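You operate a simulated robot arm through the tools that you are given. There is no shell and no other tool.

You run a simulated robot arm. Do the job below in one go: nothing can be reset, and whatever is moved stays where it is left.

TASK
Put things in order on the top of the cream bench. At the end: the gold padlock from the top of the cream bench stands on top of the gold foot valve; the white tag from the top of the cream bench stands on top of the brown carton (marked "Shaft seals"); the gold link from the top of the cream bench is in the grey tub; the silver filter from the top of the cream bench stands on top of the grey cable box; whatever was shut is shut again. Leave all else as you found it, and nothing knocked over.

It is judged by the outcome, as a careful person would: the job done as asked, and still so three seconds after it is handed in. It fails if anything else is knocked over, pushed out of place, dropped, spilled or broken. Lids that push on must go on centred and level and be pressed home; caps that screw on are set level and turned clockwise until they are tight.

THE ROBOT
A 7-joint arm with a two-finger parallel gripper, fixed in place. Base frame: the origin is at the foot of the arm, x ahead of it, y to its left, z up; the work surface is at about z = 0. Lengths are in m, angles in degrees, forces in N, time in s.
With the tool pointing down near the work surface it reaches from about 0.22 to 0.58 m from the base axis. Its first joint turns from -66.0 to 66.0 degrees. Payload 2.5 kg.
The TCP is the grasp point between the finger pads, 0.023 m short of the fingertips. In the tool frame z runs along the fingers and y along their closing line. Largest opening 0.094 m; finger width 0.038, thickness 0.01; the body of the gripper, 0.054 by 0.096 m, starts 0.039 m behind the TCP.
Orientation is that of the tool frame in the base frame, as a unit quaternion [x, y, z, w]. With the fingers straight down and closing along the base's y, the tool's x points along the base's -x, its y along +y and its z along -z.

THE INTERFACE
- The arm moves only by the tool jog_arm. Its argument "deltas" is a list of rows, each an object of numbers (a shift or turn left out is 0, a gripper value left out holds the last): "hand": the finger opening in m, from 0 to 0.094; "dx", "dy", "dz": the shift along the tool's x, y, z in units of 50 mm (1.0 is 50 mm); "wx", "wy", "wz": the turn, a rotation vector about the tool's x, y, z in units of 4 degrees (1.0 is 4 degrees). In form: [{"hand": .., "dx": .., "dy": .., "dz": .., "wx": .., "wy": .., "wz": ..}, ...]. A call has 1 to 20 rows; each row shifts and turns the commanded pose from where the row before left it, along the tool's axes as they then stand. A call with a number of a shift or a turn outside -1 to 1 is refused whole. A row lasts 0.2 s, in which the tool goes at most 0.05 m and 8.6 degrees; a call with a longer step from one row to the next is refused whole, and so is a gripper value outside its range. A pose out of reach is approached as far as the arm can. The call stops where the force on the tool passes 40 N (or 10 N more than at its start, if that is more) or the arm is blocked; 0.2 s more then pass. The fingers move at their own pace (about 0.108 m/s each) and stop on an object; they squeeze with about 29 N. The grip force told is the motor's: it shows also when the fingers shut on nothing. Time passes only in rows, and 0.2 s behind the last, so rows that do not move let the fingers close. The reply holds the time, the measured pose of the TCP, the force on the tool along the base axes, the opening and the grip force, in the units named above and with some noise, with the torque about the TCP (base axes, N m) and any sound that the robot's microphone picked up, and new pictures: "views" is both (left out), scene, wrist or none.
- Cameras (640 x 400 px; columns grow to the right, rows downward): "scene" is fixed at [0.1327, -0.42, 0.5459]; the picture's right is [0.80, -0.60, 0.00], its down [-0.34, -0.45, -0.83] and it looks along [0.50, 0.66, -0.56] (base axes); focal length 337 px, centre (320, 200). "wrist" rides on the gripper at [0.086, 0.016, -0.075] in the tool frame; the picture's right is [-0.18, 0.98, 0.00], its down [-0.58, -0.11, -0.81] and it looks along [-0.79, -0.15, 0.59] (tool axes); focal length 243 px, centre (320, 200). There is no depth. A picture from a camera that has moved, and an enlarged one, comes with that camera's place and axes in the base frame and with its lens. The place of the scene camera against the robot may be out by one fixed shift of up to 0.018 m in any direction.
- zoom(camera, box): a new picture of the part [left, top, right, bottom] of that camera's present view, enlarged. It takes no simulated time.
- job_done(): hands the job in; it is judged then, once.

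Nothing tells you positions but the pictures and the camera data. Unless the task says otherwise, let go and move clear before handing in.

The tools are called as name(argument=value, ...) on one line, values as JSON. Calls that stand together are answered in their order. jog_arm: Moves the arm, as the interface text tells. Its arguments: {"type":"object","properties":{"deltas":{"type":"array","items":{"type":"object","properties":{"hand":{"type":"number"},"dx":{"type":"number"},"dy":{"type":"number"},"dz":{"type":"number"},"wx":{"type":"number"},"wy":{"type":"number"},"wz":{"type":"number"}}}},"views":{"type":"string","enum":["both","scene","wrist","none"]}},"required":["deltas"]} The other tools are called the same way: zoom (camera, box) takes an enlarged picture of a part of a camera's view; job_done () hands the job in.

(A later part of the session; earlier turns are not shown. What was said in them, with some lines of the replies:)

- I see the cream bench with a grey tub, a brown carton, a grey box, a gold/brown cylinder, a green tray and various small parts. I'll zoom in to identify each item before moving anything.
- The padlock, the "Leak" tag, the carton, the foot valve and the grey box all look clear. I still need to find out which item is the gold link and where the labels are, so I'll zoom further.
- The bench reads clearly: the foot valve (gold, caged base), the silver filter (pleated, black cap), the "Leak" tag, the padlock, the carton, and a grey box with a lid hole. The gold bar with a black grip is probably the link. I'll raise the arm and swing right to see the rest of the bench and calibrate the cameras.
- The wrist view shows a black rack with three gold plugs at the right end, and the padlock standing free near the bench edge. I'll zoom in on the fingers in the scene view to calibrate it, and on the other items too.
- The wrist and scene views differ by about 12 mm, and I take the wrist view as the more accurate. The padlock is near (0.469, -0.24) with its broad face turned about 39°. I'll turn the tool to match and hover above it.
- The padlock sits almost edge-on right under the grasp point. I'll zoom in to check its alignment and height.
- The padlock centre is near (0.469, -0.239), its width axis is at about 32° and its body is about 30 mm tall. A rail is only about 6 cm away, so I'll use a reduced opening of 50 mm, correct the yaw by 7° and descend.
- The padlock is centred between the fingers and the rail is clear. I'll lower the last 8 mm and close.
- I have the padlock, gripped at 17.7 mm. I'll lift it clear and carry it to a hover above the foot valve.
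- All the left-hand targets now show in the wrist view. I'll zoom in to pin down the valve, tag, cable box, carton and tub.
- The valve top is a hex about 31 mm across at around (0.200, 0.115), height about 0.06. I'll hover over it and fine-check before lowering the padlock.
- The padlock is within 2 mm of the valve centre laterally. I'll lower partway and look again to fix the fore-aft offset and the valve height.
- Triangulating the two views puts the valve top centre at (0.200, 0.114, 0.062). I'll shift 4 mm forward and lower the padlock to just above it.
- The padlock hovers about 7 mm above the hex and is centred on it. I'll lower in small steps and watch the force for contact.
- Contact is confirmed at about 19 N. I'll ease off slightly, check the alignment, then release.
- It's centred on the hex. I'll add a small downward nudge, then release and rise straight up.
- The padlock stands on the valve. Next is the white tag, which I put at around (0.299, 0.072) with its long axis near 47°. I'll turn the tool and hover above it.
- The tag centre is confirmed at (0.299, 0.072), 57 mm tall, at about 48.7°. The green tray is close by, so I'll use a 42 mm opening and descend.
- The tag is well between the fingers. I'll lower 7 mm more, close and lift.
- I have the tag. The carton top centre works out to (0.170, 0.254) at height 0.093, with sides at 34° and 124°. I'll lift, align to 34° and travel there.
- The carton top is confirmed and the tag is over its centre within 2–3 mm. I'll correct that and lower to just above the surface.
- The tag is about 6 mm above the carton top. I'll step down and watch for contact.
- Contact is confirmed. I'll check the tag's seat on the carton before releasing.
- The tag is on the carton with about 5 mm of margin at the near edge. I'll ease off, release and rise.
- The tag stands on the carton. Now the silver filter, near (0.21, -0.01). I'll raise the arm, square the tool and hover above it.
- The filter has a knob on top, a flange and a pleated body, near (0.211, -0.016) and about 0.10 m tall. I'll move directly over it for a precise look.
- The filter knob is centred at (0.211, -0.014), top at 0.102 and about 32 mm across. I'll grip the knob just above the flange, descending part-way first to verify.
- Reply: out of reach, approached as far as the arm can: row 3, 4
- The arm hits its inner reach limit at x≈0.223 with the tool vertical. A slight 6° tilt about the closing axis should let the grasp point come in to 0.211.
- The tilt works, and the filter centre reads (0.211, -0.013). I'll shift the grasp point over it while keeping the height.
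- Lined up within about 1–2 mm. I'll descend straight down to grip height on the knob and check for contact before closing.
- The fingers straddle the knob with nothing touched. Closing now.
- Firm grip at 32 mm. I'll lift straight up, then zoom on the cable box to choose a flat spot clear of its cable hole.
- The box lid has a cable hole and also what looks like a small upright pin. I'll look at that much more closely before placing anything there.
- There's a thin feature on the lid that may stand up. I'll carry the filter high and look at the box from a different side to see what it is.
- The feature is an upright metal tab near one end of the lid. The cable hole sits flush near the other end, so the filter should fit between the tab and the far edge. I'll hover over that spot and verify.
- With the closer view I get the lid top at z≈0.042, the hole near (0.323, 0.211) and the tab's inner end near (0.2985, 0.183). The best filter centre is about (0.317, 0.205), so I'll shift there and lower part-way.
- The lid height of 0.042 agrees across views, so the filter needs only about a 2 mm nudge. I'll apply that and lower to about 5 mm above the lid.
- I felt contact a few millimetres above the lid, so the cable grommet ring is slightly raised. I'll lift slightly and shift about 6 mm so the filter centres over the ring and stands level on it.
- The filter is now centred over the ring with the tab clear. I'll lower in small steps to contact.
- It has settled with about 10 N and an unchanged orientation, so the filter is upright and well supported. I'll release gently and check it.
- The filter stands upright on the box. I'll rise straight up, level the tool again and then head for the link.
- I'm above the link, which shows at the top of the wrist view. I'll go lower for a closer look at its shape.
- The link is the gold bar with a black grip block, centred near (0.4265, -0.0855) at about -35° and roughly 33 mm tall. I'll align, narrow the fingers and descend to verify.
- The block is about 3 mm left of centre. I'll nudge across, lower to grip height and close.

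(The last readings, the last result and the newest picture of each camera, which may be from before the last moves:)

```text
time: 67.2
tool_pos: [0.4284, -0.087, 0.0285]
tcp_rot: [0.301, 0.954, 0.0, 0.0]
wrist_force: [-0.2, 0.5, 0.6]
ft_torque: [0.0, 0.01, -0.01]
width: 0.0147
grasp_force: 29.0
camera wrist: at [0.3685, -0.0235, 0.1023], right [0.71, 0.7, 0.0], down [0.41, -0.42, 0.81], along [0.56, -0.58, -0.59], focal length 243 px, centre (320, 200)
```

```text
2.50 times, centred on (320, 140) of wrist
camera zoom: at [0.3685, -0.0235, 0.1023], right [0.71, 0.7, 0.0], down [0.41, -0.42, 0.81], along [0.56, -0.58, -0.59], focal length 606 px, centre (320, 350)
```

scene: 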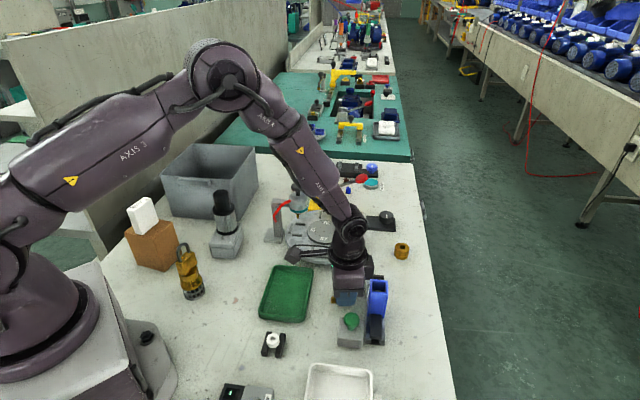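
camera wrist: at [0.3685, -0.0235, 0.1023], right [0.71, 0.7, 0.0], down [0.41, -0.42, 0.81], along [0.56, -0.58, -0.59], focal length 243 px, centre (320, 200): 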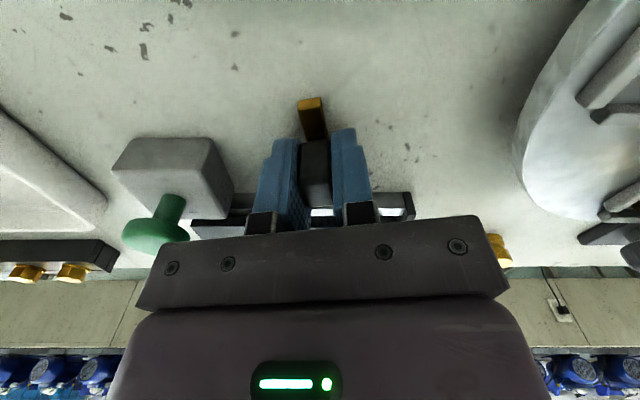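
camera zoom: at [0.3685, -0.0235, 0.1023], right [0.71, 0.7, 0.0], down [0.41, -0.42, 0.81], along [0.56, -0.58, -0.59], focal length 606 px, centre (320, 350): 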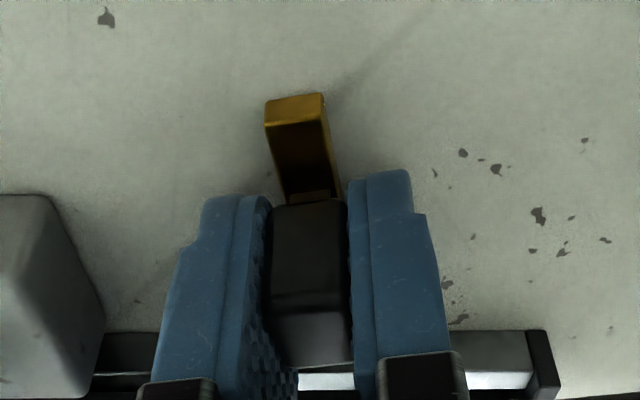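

I have the link, gripped at 14.7 mm. I'll lift it high and carry it over to the grey tub.

jog_arm(deltas=[{"dz": -0.4}, {"dz": -0.9}, {"dz": -0.95}, {"dz": -0.95}, {"dz": -0.95}, {"dz": -0.95}, {}], views="both")

jog_arm(deltas=[{"dx": 0.586, "dy": 0.681}, {"dx": 0.586, "dy": 0.681}, {"dx": 0.586, "dy": 0.681}, {"dx": 0.586, "dy": 0.681}, {"dx": 0.586, "dy": 0.681}, {"dx": 0.586, "dy": 0.681}, {"dx": 0.586, "dy": 0.681}, {"dx": 0.586, "dy": 0.681}, {"dx": 0.586, "dy": 0.681}, {"dx": 0.586, "dy": 0.681}, {}, {}], views="both")

```text
time: 68.8
tool_pos: [0.4308, -0.0821, 0.2877]
tcp_rot: [0.3, 0.954, 0.0, 0.0]
wrist_force: [0.2, 0.0, -0.5]
ft_torque: [-0.03, 0.01, 0.0]
width: 0.0149
grasp_force: 28.5
camera wrist: at [0.3708, -0.0189, 0.3612], right [0.72, 0.7, 0.0], down [0.41, -0.42, 0.81], along [0.56, -0.58, -0.59], focal length 243 px, centre (320, 200)
```

scene: 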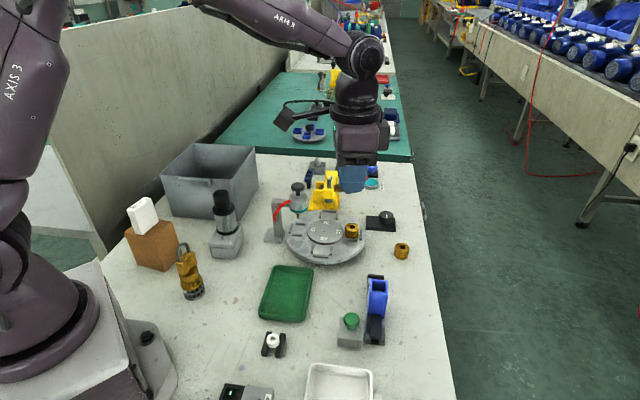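
wrist: 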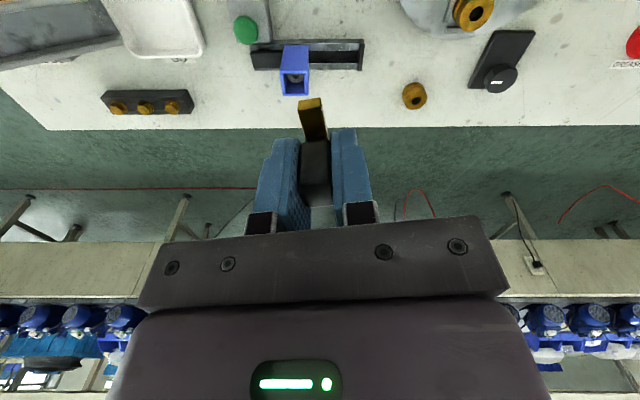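

```text
time: 71.4
tool_pos: [0.3823, 0.3596, 0.2855]
tcp_rot: [0.301, 0.954, 0.0, 0.001]
wrist_force: [0.1, 0.9, -0.5]
ft_torque: [0.0, 0.02, 0.03]
width: 0.0151
grasp_force: 29.1
camera wrist: at [0.3218, 0.4231, 0.3592], right [0.72, 0.7, 0.0], down [0.41, -0.42, 0.81], along [0.56, -0.58, -0.59], focal length 243 px, centre (320, 200)
```

scene: 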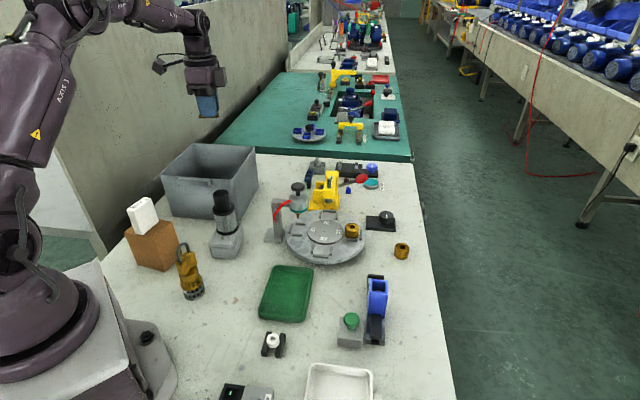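
wrist: 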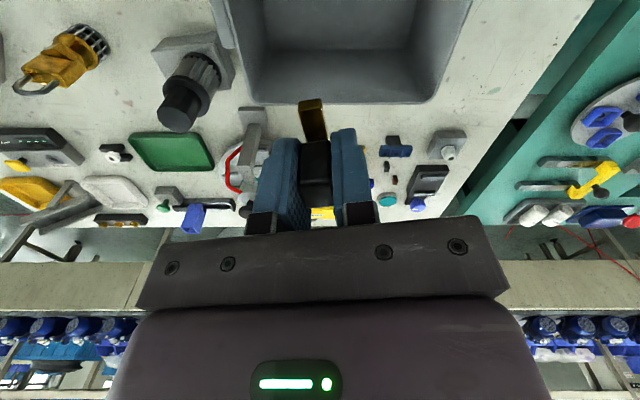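

The tub interior is now visible below and looks empty. I'll zoom in to measure its walls.

zoom(camera="wrist", box=[200, 0, 500, 130])

zoom(camera="scene", box=[150, 130, 270, 230])

```text
2.13 times, centred on (350, 65) of wrist
camera zoom: at [0.3218, 0.4231, 0.3592], right [0.72, 0.7, 0.0], down [0.41, -0.42, 0.81], along [0.56, -0.58, -0.59], focal length 518 px, centre (256, 488)
```

zoom: 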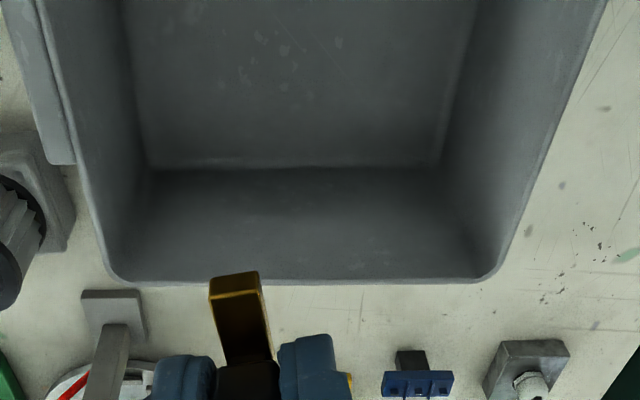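

```text
4.00 times, centred on (210, 180) of scene
camera zoom: at [0.1327, -0.42, 0.5459], right [0.8, -0.6, 0.0], down [-0.34, -0.45, -0.83], along [0.5, 0.66, -0.56], focal length 1347 px, centre (760, 280)
```

zoom: 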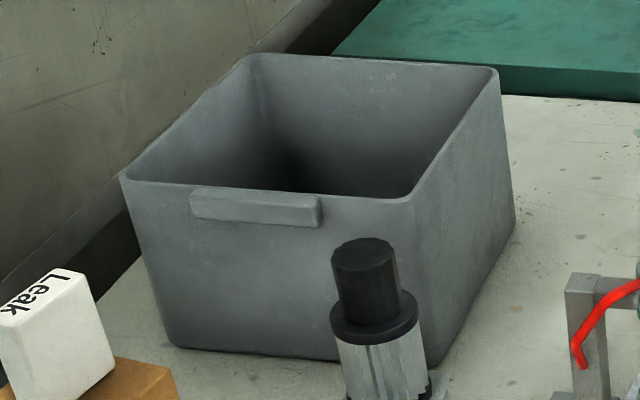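

I want to know how far the wrist camera and gripper housing stick out before lowering into the tub. I'll zoom the scene on the gripper.

zoom(camera="scene", box=[140, 0, 260, 130])

zoom(camera="scene", box=[145, 30, 235, 125])

```text
3.08 times, centred on (200, 65) of scene
camera zoom: at [0.1327, -0.42, 0.5459], right [0.8, -0.6, 0.0], down [-0.34, -0.45, -0.83], along [0.5, 0.66, -0.56], focal length 1036 px, centre (689, 615)
```

zoom: 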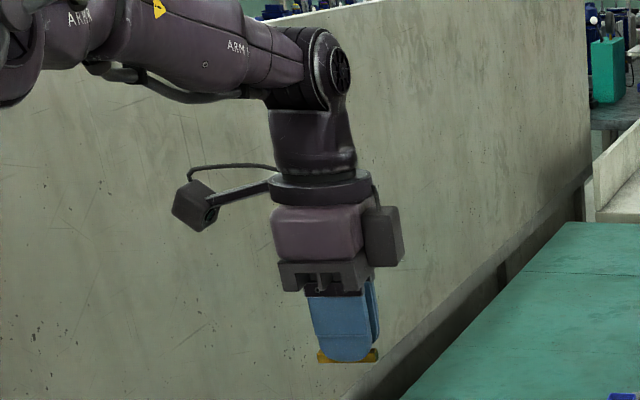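

```text
4.21 times, centred on (190, 78) of scene
camera zoom: at [0.1327, -0.42, 0.5459], right [0.8, -0.6, 0.0], down [-0.34, -0.45, -0.83], along [0.5, 0.66, -0.56], focal length 1418 px, centre (867, 716)
```

zoom: 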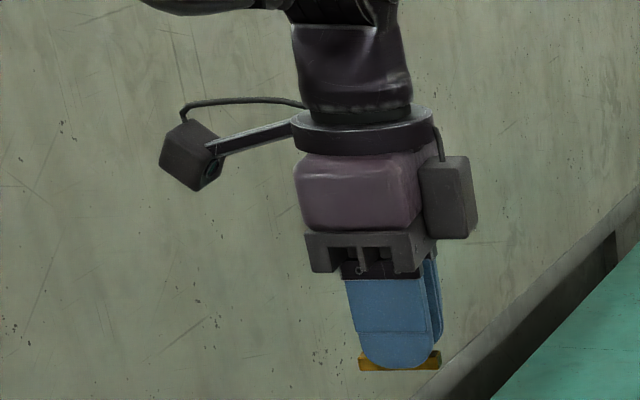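

The camera block and gripper housing together span about 17 cm, which is nearly the tub's width. A 20° sideways tilt keeps the camera above the rim while the link goes to the floor. I'll set yaw -45°, apply the tilt and shift over the tub centre, staying high.

jog_arm(deltas=[{"wz": 0.833}, {"wz": 0.833}, {"wz": 0.833}, {"wy": 1.0}, {"wy": 1.0}, {"wy": 1.0}, {"wy": 1.0}, {"wy": 1.0}, {"dx": 0.37, "dz": 0.133, "dy": 0.03}, {"dx": 0.37, "dz": 0.133, "dy": 0.03}, {}, {}], views="both")

zoom(camera="scene", box=[140, 40, 270, 230])

```text
time: 74.0
tool_pos: [0.3589, 0.3911, 0.2847]
tcp_rot: [0.377, 0.91, 0.066, -0.161]
wrist_force: [-0.4, 1.0, -1.2]
ft_torque: [0.01, 0.0, 0.02]
width: 0.0152
grasp_force: 29.0
camera wrist: at [0.3327, 0.4425, 0.3835], right [0.82, 0.57, -0.06], down [0.5, -0.66, 0.56], along [0.28, -0.49, -0.83], focal length 243 px, centre (320, 200)
```

scene: 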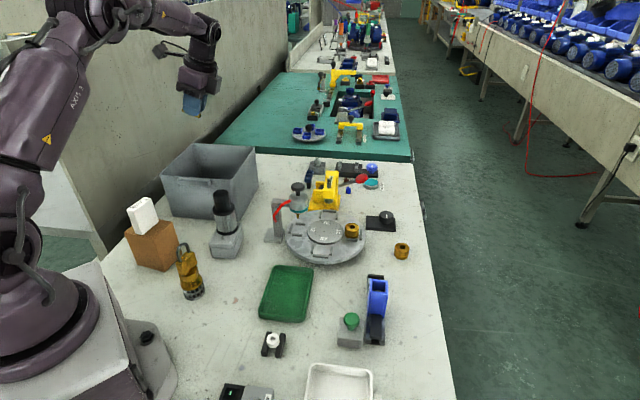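
wrist: 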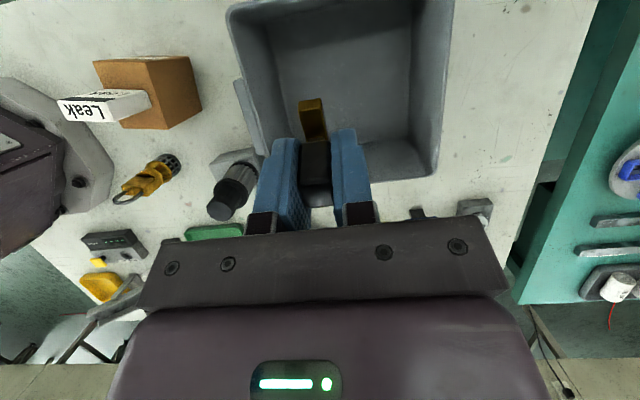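

```text
2.11 times, centred on (205, 135) of scene
camera zoom: at [0.1327, -0.42, 0.5459], right [0.8, -0.6, 0.0], down [-0.34, -0.45, -0.83], along [0.5, 0.66, -0.56], focal length 709 px, centre (562, 337)
```

zoom: 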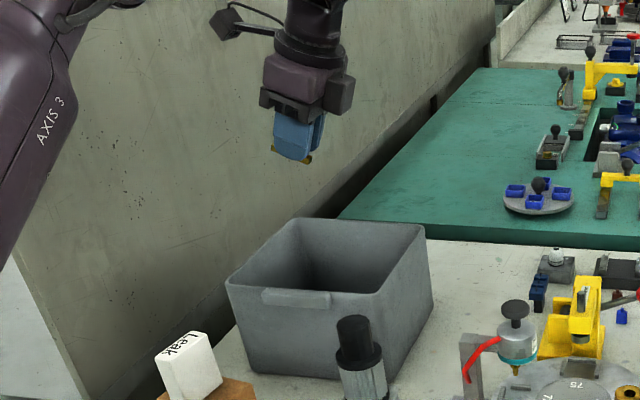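

The tilt is in place and the camera now looks straight into the empty tub. I'll zoom in to verify the walls before lowering.

zoom(camera="wrist", box=[200, 0, 480, 200])

```text
2.00 times, centred on (340, 100) of wrist
camera zoom: at [0.3327, 0.4425, 0.3835], right [0.82, 0.57, -0.06], down [0.5, -0.66, 0.56], along [0.28, -0.49, -0.83], focal length 485 px, centre (280, 400)
```

zoom: 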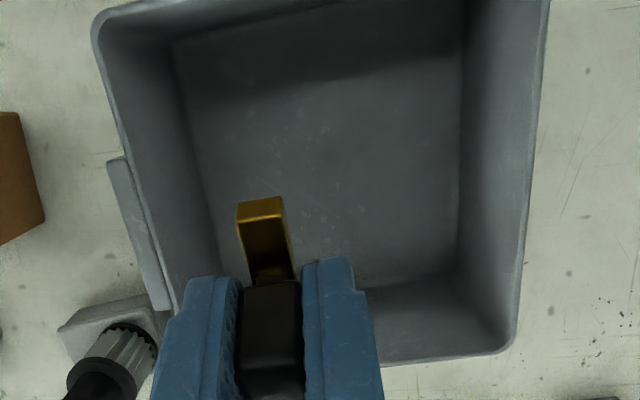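

Clear on all sides. I'll add a little more tilt (26° total) and shift slightly for better margins, then descend half-way into the tub and look again.

jog_arm(deltas=[{"wy": 0.75}, {"wy": 0.75}, {"dx": 0.216, "dz": 0.105}, {"dx": -0.36, "dz": 0.74}, {"dx": -0.36, "dz": 0.74}, {"dx": -0.36, "dz": 0.74}, {"dx": -0.2, "dz": 0.41}, {}, {}], views="both")

zoom(camera="scene", box=[130, 80, 280, 230])

zoom(camera="wrist", box=[160, 0, 480, 240])

```text
time: 76.0
tool_pos: [0.3483, 0.3998, 0.1394]
tcp_rot: [0.372, 0.9, 0.086, -0.208]
wrist_force: [1.2, 0.1, -0.7]
ft_torque: [0.02, 0.01, 0.01]
width: 0.0155
grasp_force: 28.9
camera wrist: at [0.3294, 0.4442, 0.2427], right [0.81, 0.58, -0.08], down [0.54, -0.7, 0.47], along [0.22, -0.43, -0.88], focal length 243 px, centre (320, 200)
```

scene: 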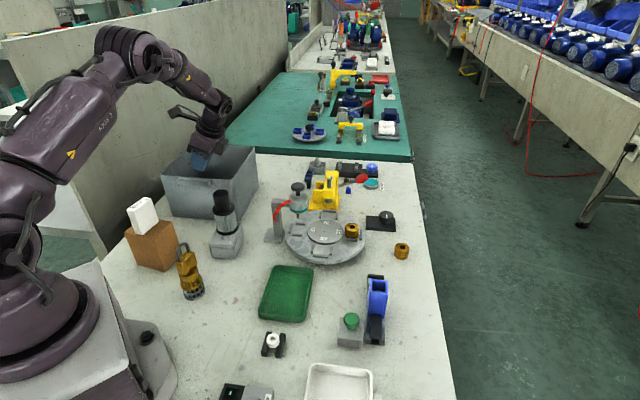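
wrist: 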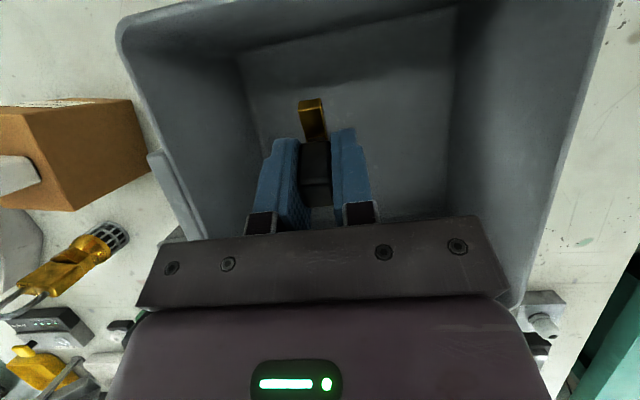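

```text
2.67 times, centred on (205, 155) of scene
camera zoom: at [0.1327, -0.42, 0.5459], right [0.8, -0.6, 0.0], down [-0.34, -0.45, -0.83], along [0.5, 0.66, -0.56], focal length 898 px, centre (627, 320)
```

zoom: 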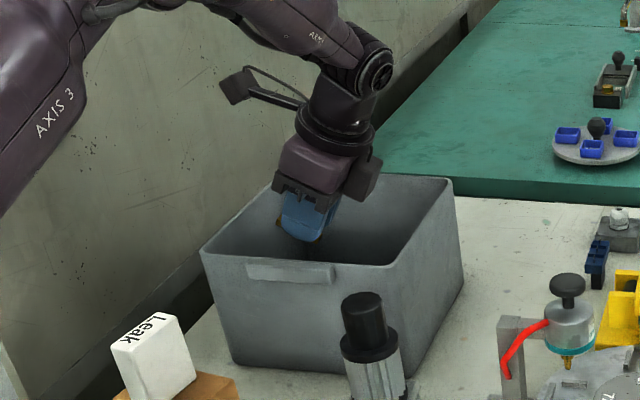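

```text
1.67 times, centred on (320, 120) of wrist
camera zoom: at [0.3294, 0.4442, 0.2427], right [0.81, 0.58, -0.08], down [0.54, -0.7, 0.47], along [0.22, -0.43, -0.88], focal length 404 px, centre (320, 333)
```

zoom: 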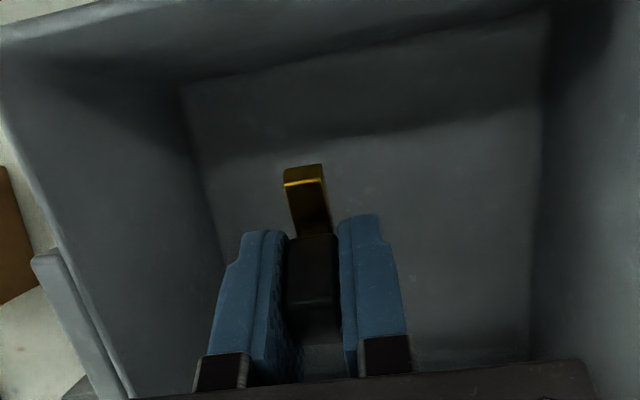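

Margins look good, so I'll continue down to about 1 cm above the floor.

jog_arm(deltas=[{"dx": -0.2, "dz": 0.41}, {"dx": -0.2, "dz": 0.41}, {"dx": -0.2, "dz": 0.41}, {"dx": -0.13, "dz": 0.27}, {}, {}], views="both")

zoom(camera="scene", box=[130, 80, 280, 230])

zoom(camera="wrist", box=[160, 0, 480, 240])

```text
time: 77.4
tool_pos: [0.3478, 0.3998, 0.0535]
tcp_rot: [0.374, 0.9, 0.087, -0.208]
wrist_force: [-0.5, 0.9, -0.1]
ft_torque: [0.0, -0.01, -0.01]
width: 0.0151
grasp_force: 28.6
camera wrist: at [0.3297, 0.4445, 0.1585], right [0.81, 0.58, -0.08], down [0.54, -0.7, 0.47], along [0.22, -0.43, -0.88], focal length 243 px, centre (320, 200)
```

scene: 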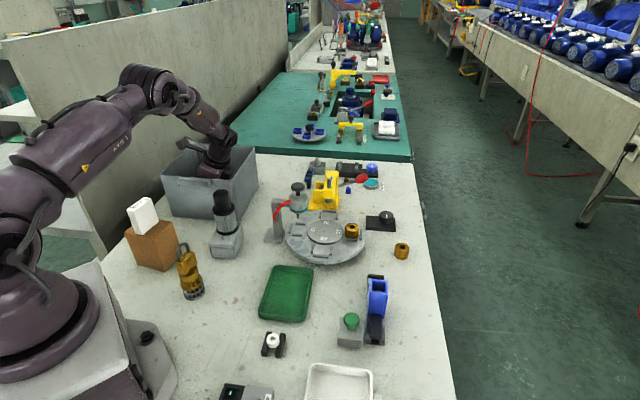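
wrist: 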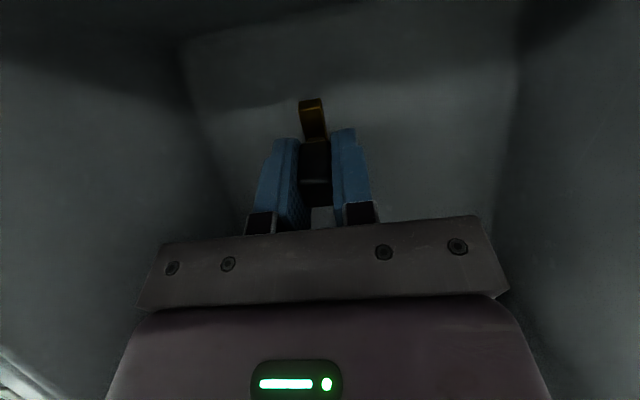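

```text
2.67 times, centred on (205, 155) of scene
camera zoom: at [0.1327, -0.42, 0.5459], right [0.8, -0.6, 0.0], down [-0.34, -0.45, -0.83], along [0.5, 0.66, -0.56], focal length 898 px, centre (627, 320)
```

zoom: 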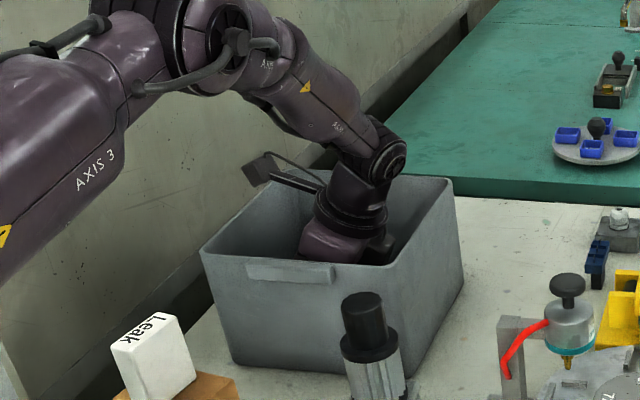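

```text
1.67 times, centred on (320, 120) of wrist
camera zoom: at [0.3297, 0.4445, 0.1585], right [0.81, 0.58, -0.08], down [0.54, -0.7, 0.47], along [0.22, -0.43, -0.88], focal length 404 px, centre (320, 333)
```

zoom: 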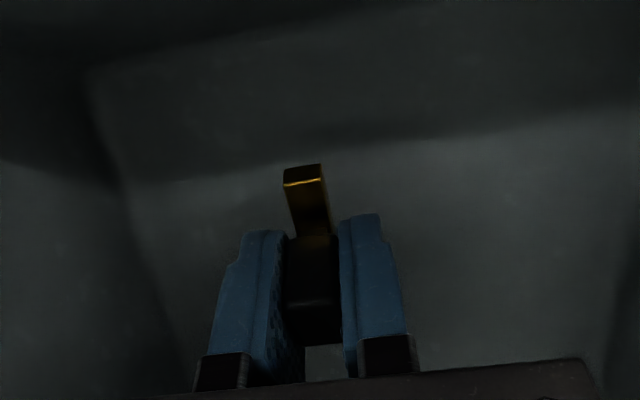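

The camera stays above the rim and nothing is touching. I'll step down gently to contact with the floor.

jog_arm(deltas=[{"dx": -0.035, "dz": 0.072}, {"dx": -0.035, "dz": 0.072}, {}], views="none")

jog_arm(deltas=[{"dx": -0.022, "dz": 0.045}, {}], views="none")

jog_arm(deltas=[{"dx": -0.0175, "dz": 0.036}, {}], views="both")

```text
time: 78.2
tool_pos: [0.3497, 0.3987, 0.0459]
tcp_rot: [0.373, 0.9, 0.086, -0.208]
wrist_force: [0.0, 0.1, 0.0]
ft_torque: [0.03, 0.04, 0.03]
width: 0.0151
grasp_force: 28.6
```

```text
time: 78.8
tool_pos: [0.3491, 0.399, 0.0419]
tcp_rot: [0.373, 0.9, 0.086, -0.208]
wrist_force: [-0.6, 0.7, 0.2]
ft_torque: [0.05, 0.01, 0.0]
width: 0.0149
grasp_force: 29.1
```

```text
time: 79.4
tool_pos: [0.3494, 0.3992, 0.0421]
tcp_rot: [0.373, 0.9, 0.086, -0.208]
wrist_force: [-0.2, 0.0, -0.1]
ft_torque: [-0.03, 0.0, -0.02]
width: 0.0149
grasp_force: 29.3
camera wrist: at [0.3303, 0.4434, 0.146], right [0.81, 0.58, -0.08], down [0.54, -0.7, 0.47], along [0.22, -0.43, -0.88], focal length 243 px, centre (320, 200)
```

scene: 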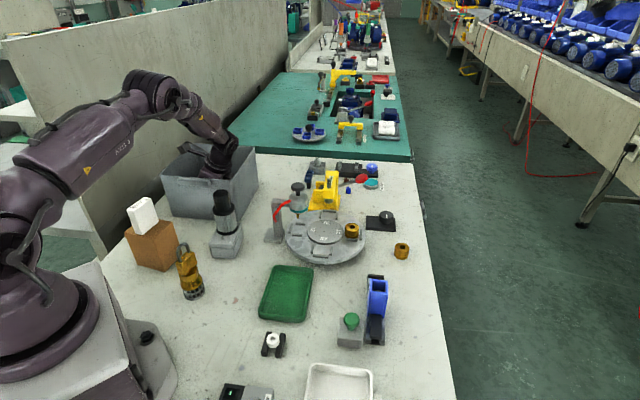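
wrist: 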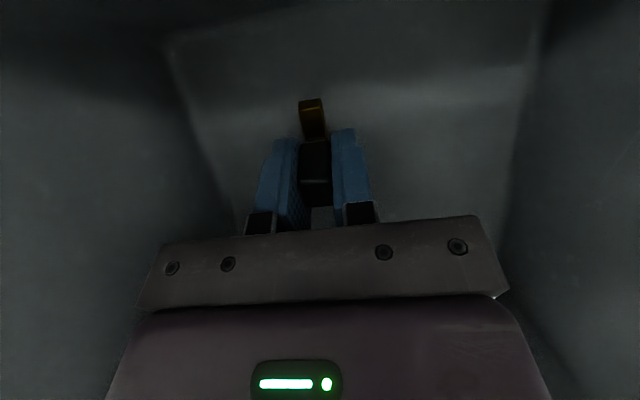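

jog_arm(deltas=[{"dx": -0.0175, "dz": 0.036}, {}], views="none")

jog_arm(deltas=[{"dx": -0.0132, "dz": 0.027}, {}], views="none")

```text
time: 80.0
tool_pos: [0.3507, 0.3998, 0.0407]
tcp_rot: [0.373, 0.9, 0.086, -0.208]
wrist_force: [0.3, -0.5, -1.0]
ft_torque: [0.01, 0.02, 0.01]
width: 0.0149
grasp_force: 29.0
```

```text
time: 80.6
tool_pos: [0.3491, 0.3996, 0.038]
tcp_rot: [0.373, 0.9, 0.087, -0.208]
wrist_force: [-1.1, -1.3, 1.0]
ft_torque: [-0.02, 0.03, -0.04]
width: 0.0151
grasp_force: 29.0
```

jog_arm(deltas=[{"dx": -0.0132, "dz": 0.027}, {}], views="none")

jog_arm(deltas=[{"dx": -0.009, "dz": 0.018}, {}], views="wrist")

```text
time: 81.2
tool_pos: [0.3509, 0.4, 0.0383]
tcp_rot: [0.373, 0.9, 0.088, -0.208]
wrist_force: [-1.9, -2.3, 16.1]
ft_torque: [-0.07, 0.04, -0.01]
width: 0.0149
grasp_force: 28.9
```

```text
time: 81.8
tool_pos: [0.3506, 0.4006, 0.0379]
tcp_rot: [0.373, 0.9, 0.088, -0.208]
wrist_force: [-3.8, -2.0, 28.3]
ft_torque: [-0.15, 0.05, 0.0]
width: 0.0149
grasp_force: 28.9
camera wrist: at [0.3315, 0.4439, 0.1417], right [0.81, 0.58, -0.08], down [0.54, -0.7, 0.47], along [0.22, -0.42, -0.88], focal length 243 px, centre (320, 200)
```

wrist: 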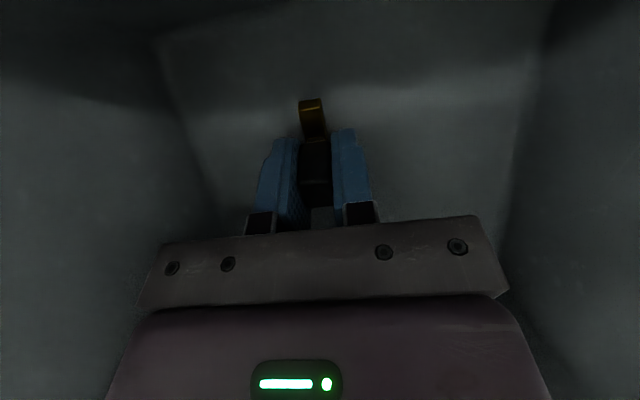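

The link touches the floor. I'll ease the pressure and release so it settles flat in the tub.

jog_arm(deltas=[{"dx": 0.009, "dz": -0.018}, {}, {"hand": 0.02}, {}, {"hand": 0.05}, {}, {}], views="wrist")

zoom(camera="wrist", box=[200, 40, 440, 230])

```text
time: 83.4
tool_pos: [0.3504, 0.3992, 0.036]
tcp_rot: [0.373, 0.9, 0.086, -0.208]
wrist_force: [0.2, 0.4, -0.4]
ft_torque: [0.0, 0.01, 0.0]
width: 0.0497
grasp_force: 0.1
camera wrist: at [0.3314, 0.4427, 0.1403], right [0.81, 0.58, -0.08], down [0.54, -0.7, 0.47], along [0.22, -0.43, -0.88], focal length 243 px, centre (320, 200)
```

wrist: 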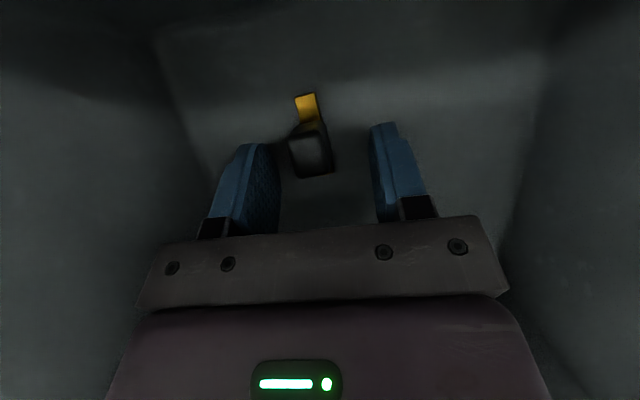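

```text
2.11 times, centred on (320, 135) of wrist
camera zoom: at [0.3314, 0.4427, 0.1403], right [0.81, 0.58, -0.08], down [0.54, -0.7, 0.47], along [0.22, -0.43, -0.88], focal length 511 px, centre (320, 337)
```

zoom: 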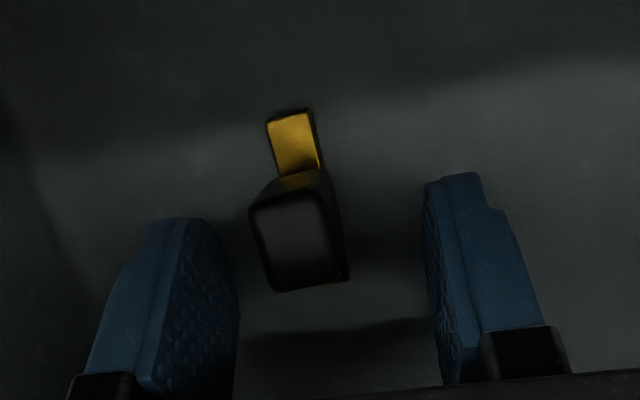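

The link is standing flat on the tub floor. I'll rise straight up out of the tub and then level the tool.

jog_arm(deltas=[{"dx": 0.1, "dz": -0.205}, {"dx": 0.25, "dz": -0.51}, {"dx": 0.35, "dz": -0.72}, {"dx": 0.35, "dz": -0.72}, {"dx": 0.35, "dz": -0.72}, {"dx": 0.35, "dz": -0.72}, {"dx": 0.35, "dz": -0.72}, {}], views="both")

jog_arm(deltas=[{"wy": -1.0}, {"wy": -1.0}, {"wy": -1.0}, {"wy": -1.0}, {"wy": -1.0}, {"wy": -1.0}, {"wy": -0.5}, {"wz": -0.95}, {"wz": -0.95}, {"wz": -0.95}, {"wz": -0.95}, {"wz": -0.95}, {"wz": -0.95}, {"wz": -0.95}, {"wz": -0.95}, {"wz": -0.95}, {"wz": -0.95}, {"wz": -0.95}, {}], views="both")

```text
time: 85.2
tool_pos: [0.3491, 0.3985, 0.2777]
tcp_rot: [0.373, 0.9, 0.087, -0.208]
wrist_force: [0.7, 0.0, 0.8]
ft_torque: [0.0, -0.01, 0.0]
width: 0.0499
grasp_force: 0.0
camera wrist: at [0.3297, 0.4424, 0.3817], right [0.81, 0.58, -0.08], down [0.54, -0.7, 0.47], along [0.21, -0.43, -0.88], focal length 243 px, centre (320, 200)
```

scene: 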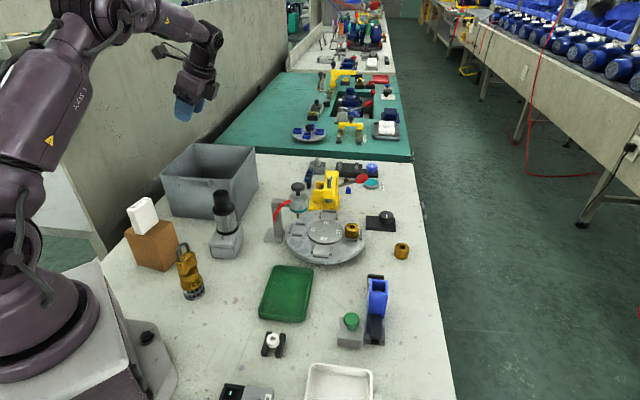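
wrist: 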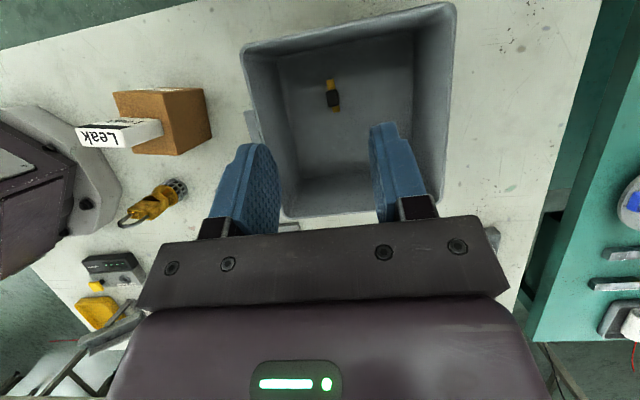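

```text
time: 89.2
tool_pos: [0.3498, 0.3986, 0.2761]
tcp_rot: [0.028, 1.0, 0.0, 0.0]
wrist_force: [-0.5, 0.1, 0.6]
ft_torque: [0.01, 0.01, 0.0]
width: 0.05
grasp_force: 0.0
camera wrist: at [0.2656, 0.4196, 0.3499], right [0.24, 0.97, 0.0], down [0.57, -0.14, 0.81], along [0.78, -0.19, -0.59], focal length 243 px, centre (320, 200)
```

scene: 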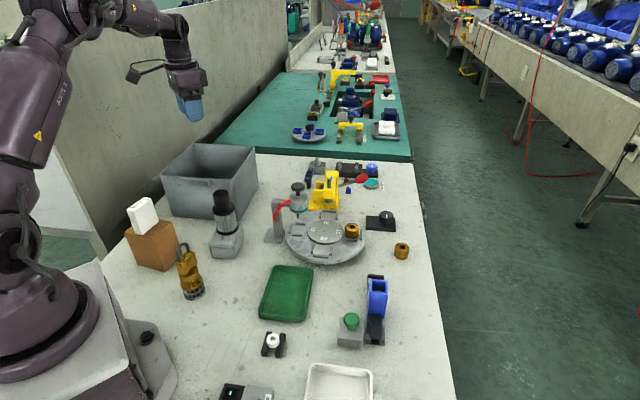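
wrist: 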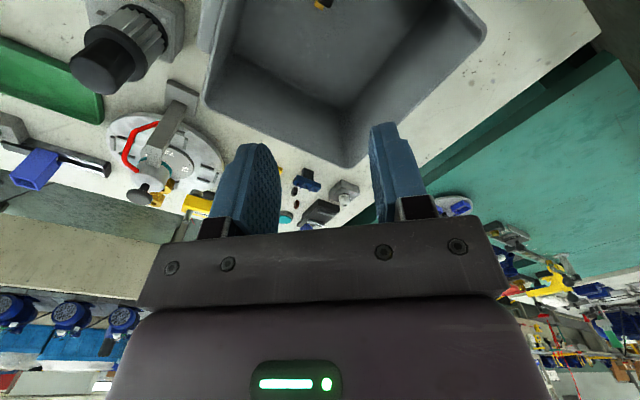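

All four items are placed. I'll do a final close check of everything before handing in.

zoom(camera="scene", box=[110, 180, 270, 310])

zoom(camera="scene", box=[260, 150, 440, 270])

zoom(camera="scene", box=[230, 260, 450, 400])

zoom(camera="wrist", box=[60, 0, 360, 130])

```text
3.08 times, centred on (190, 245) of scene
camera zoom: at [0.1327, -0.42, 0.5459], right [0.8, -0.6, 0.0], down [-0.34, -0.45, -0.83], along [0.5, 0.66, -0.56], focal length 1036 px, centre (720, 62)
```

zoom: 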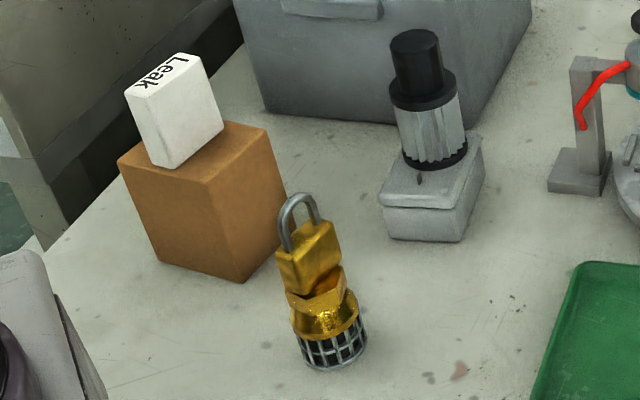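

```text
3.33 times, centred on (350, 210) of scene
camera zoom: at [0.1327, -0.42, 0.5459], right [0.8, -0.6, 0.0], down [-0.34, -0.45, -0.83], along [0.5, 0.66, -0.56], focal length 1122 px, centre (220, 167)
```

zoom: 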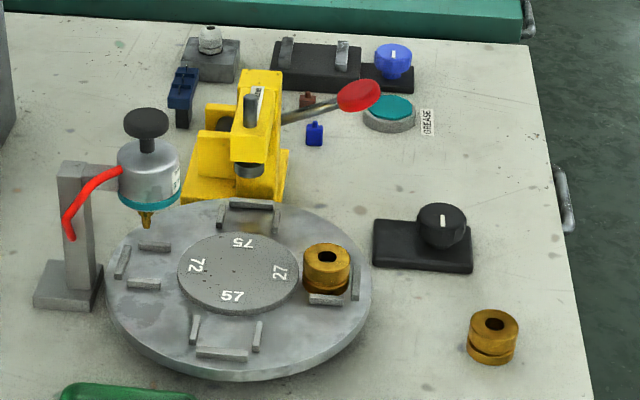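

```text
2.86 times, centred on (340, 330) of scene
camera zoom: at [0.1327, -0.42, 0.5459], right [0.8, -0.6, 0.0], down [-0.34, -0.45, -0.83], along [0.5, 0.66, -0.56], focal length 962 px, centre (263, -171)
```

zoom: 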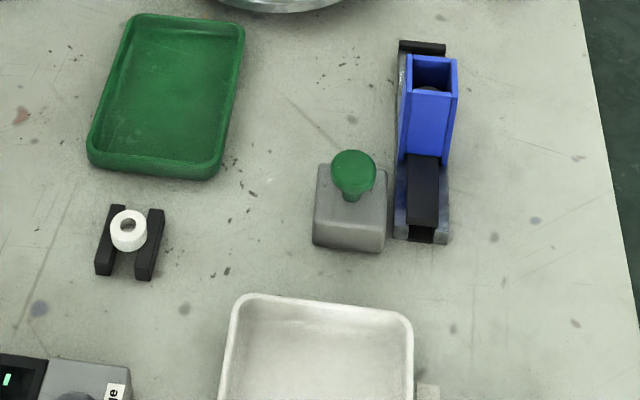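

```text
2.13 times, centred on (210, 65) of wrist
camera zoom: at [0.2656, 0.4196, 0.3499], right [0.24, 0.97, 0.0], down [0.57, -0.14, 0.81], along [0.78, -0.19, -0.59], focal length 518 px, centre (555, 488)
```

zoom: 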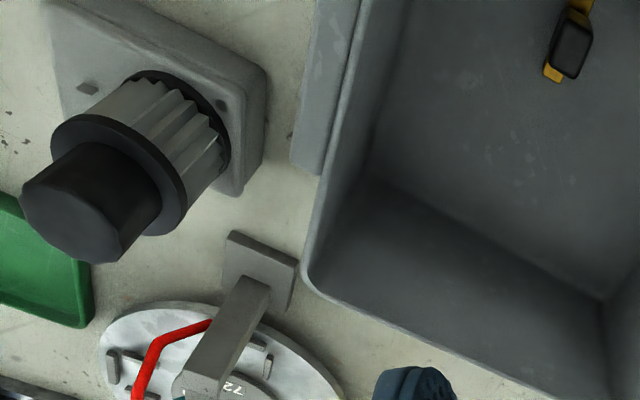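

All four items are in place: the padlock stands on the foot valve, the tag on the carton, the filter upright on the cable box, and the link sits in the tub. Nothing else appears disturbed, nothing was opened, and the gripper is empty and clear, so I'm handing in.

job_done()

```text
The job is handed in.
```

I placed all four items and handed the job in. In the last camera check everything was standing as asked.

- **Gold padlock:** stands on top of the gold foot valve, centred on its hex top.
- **White tag ("Leak"):** stands on top of the brown carton. I never saw the carton's "Shaft seals" label, but it was the only brown carton in view.
- **Silver filter:** stands upright on the grey cable box. The lid has a small upright tab and what seems to be a slightly raised ring around the cable hole, so I centred the filter over the ring and clear of the tab.
- **Gold link:** stands flat on the floor of the grey tub. No item was labelled as the link. I took it to be the gold bar with the black grip block.

I opened nothing, so there was nothing to shut again. Nothing else on the bench looked moved in the final views, and the gripper was empty and clear when I handed in.
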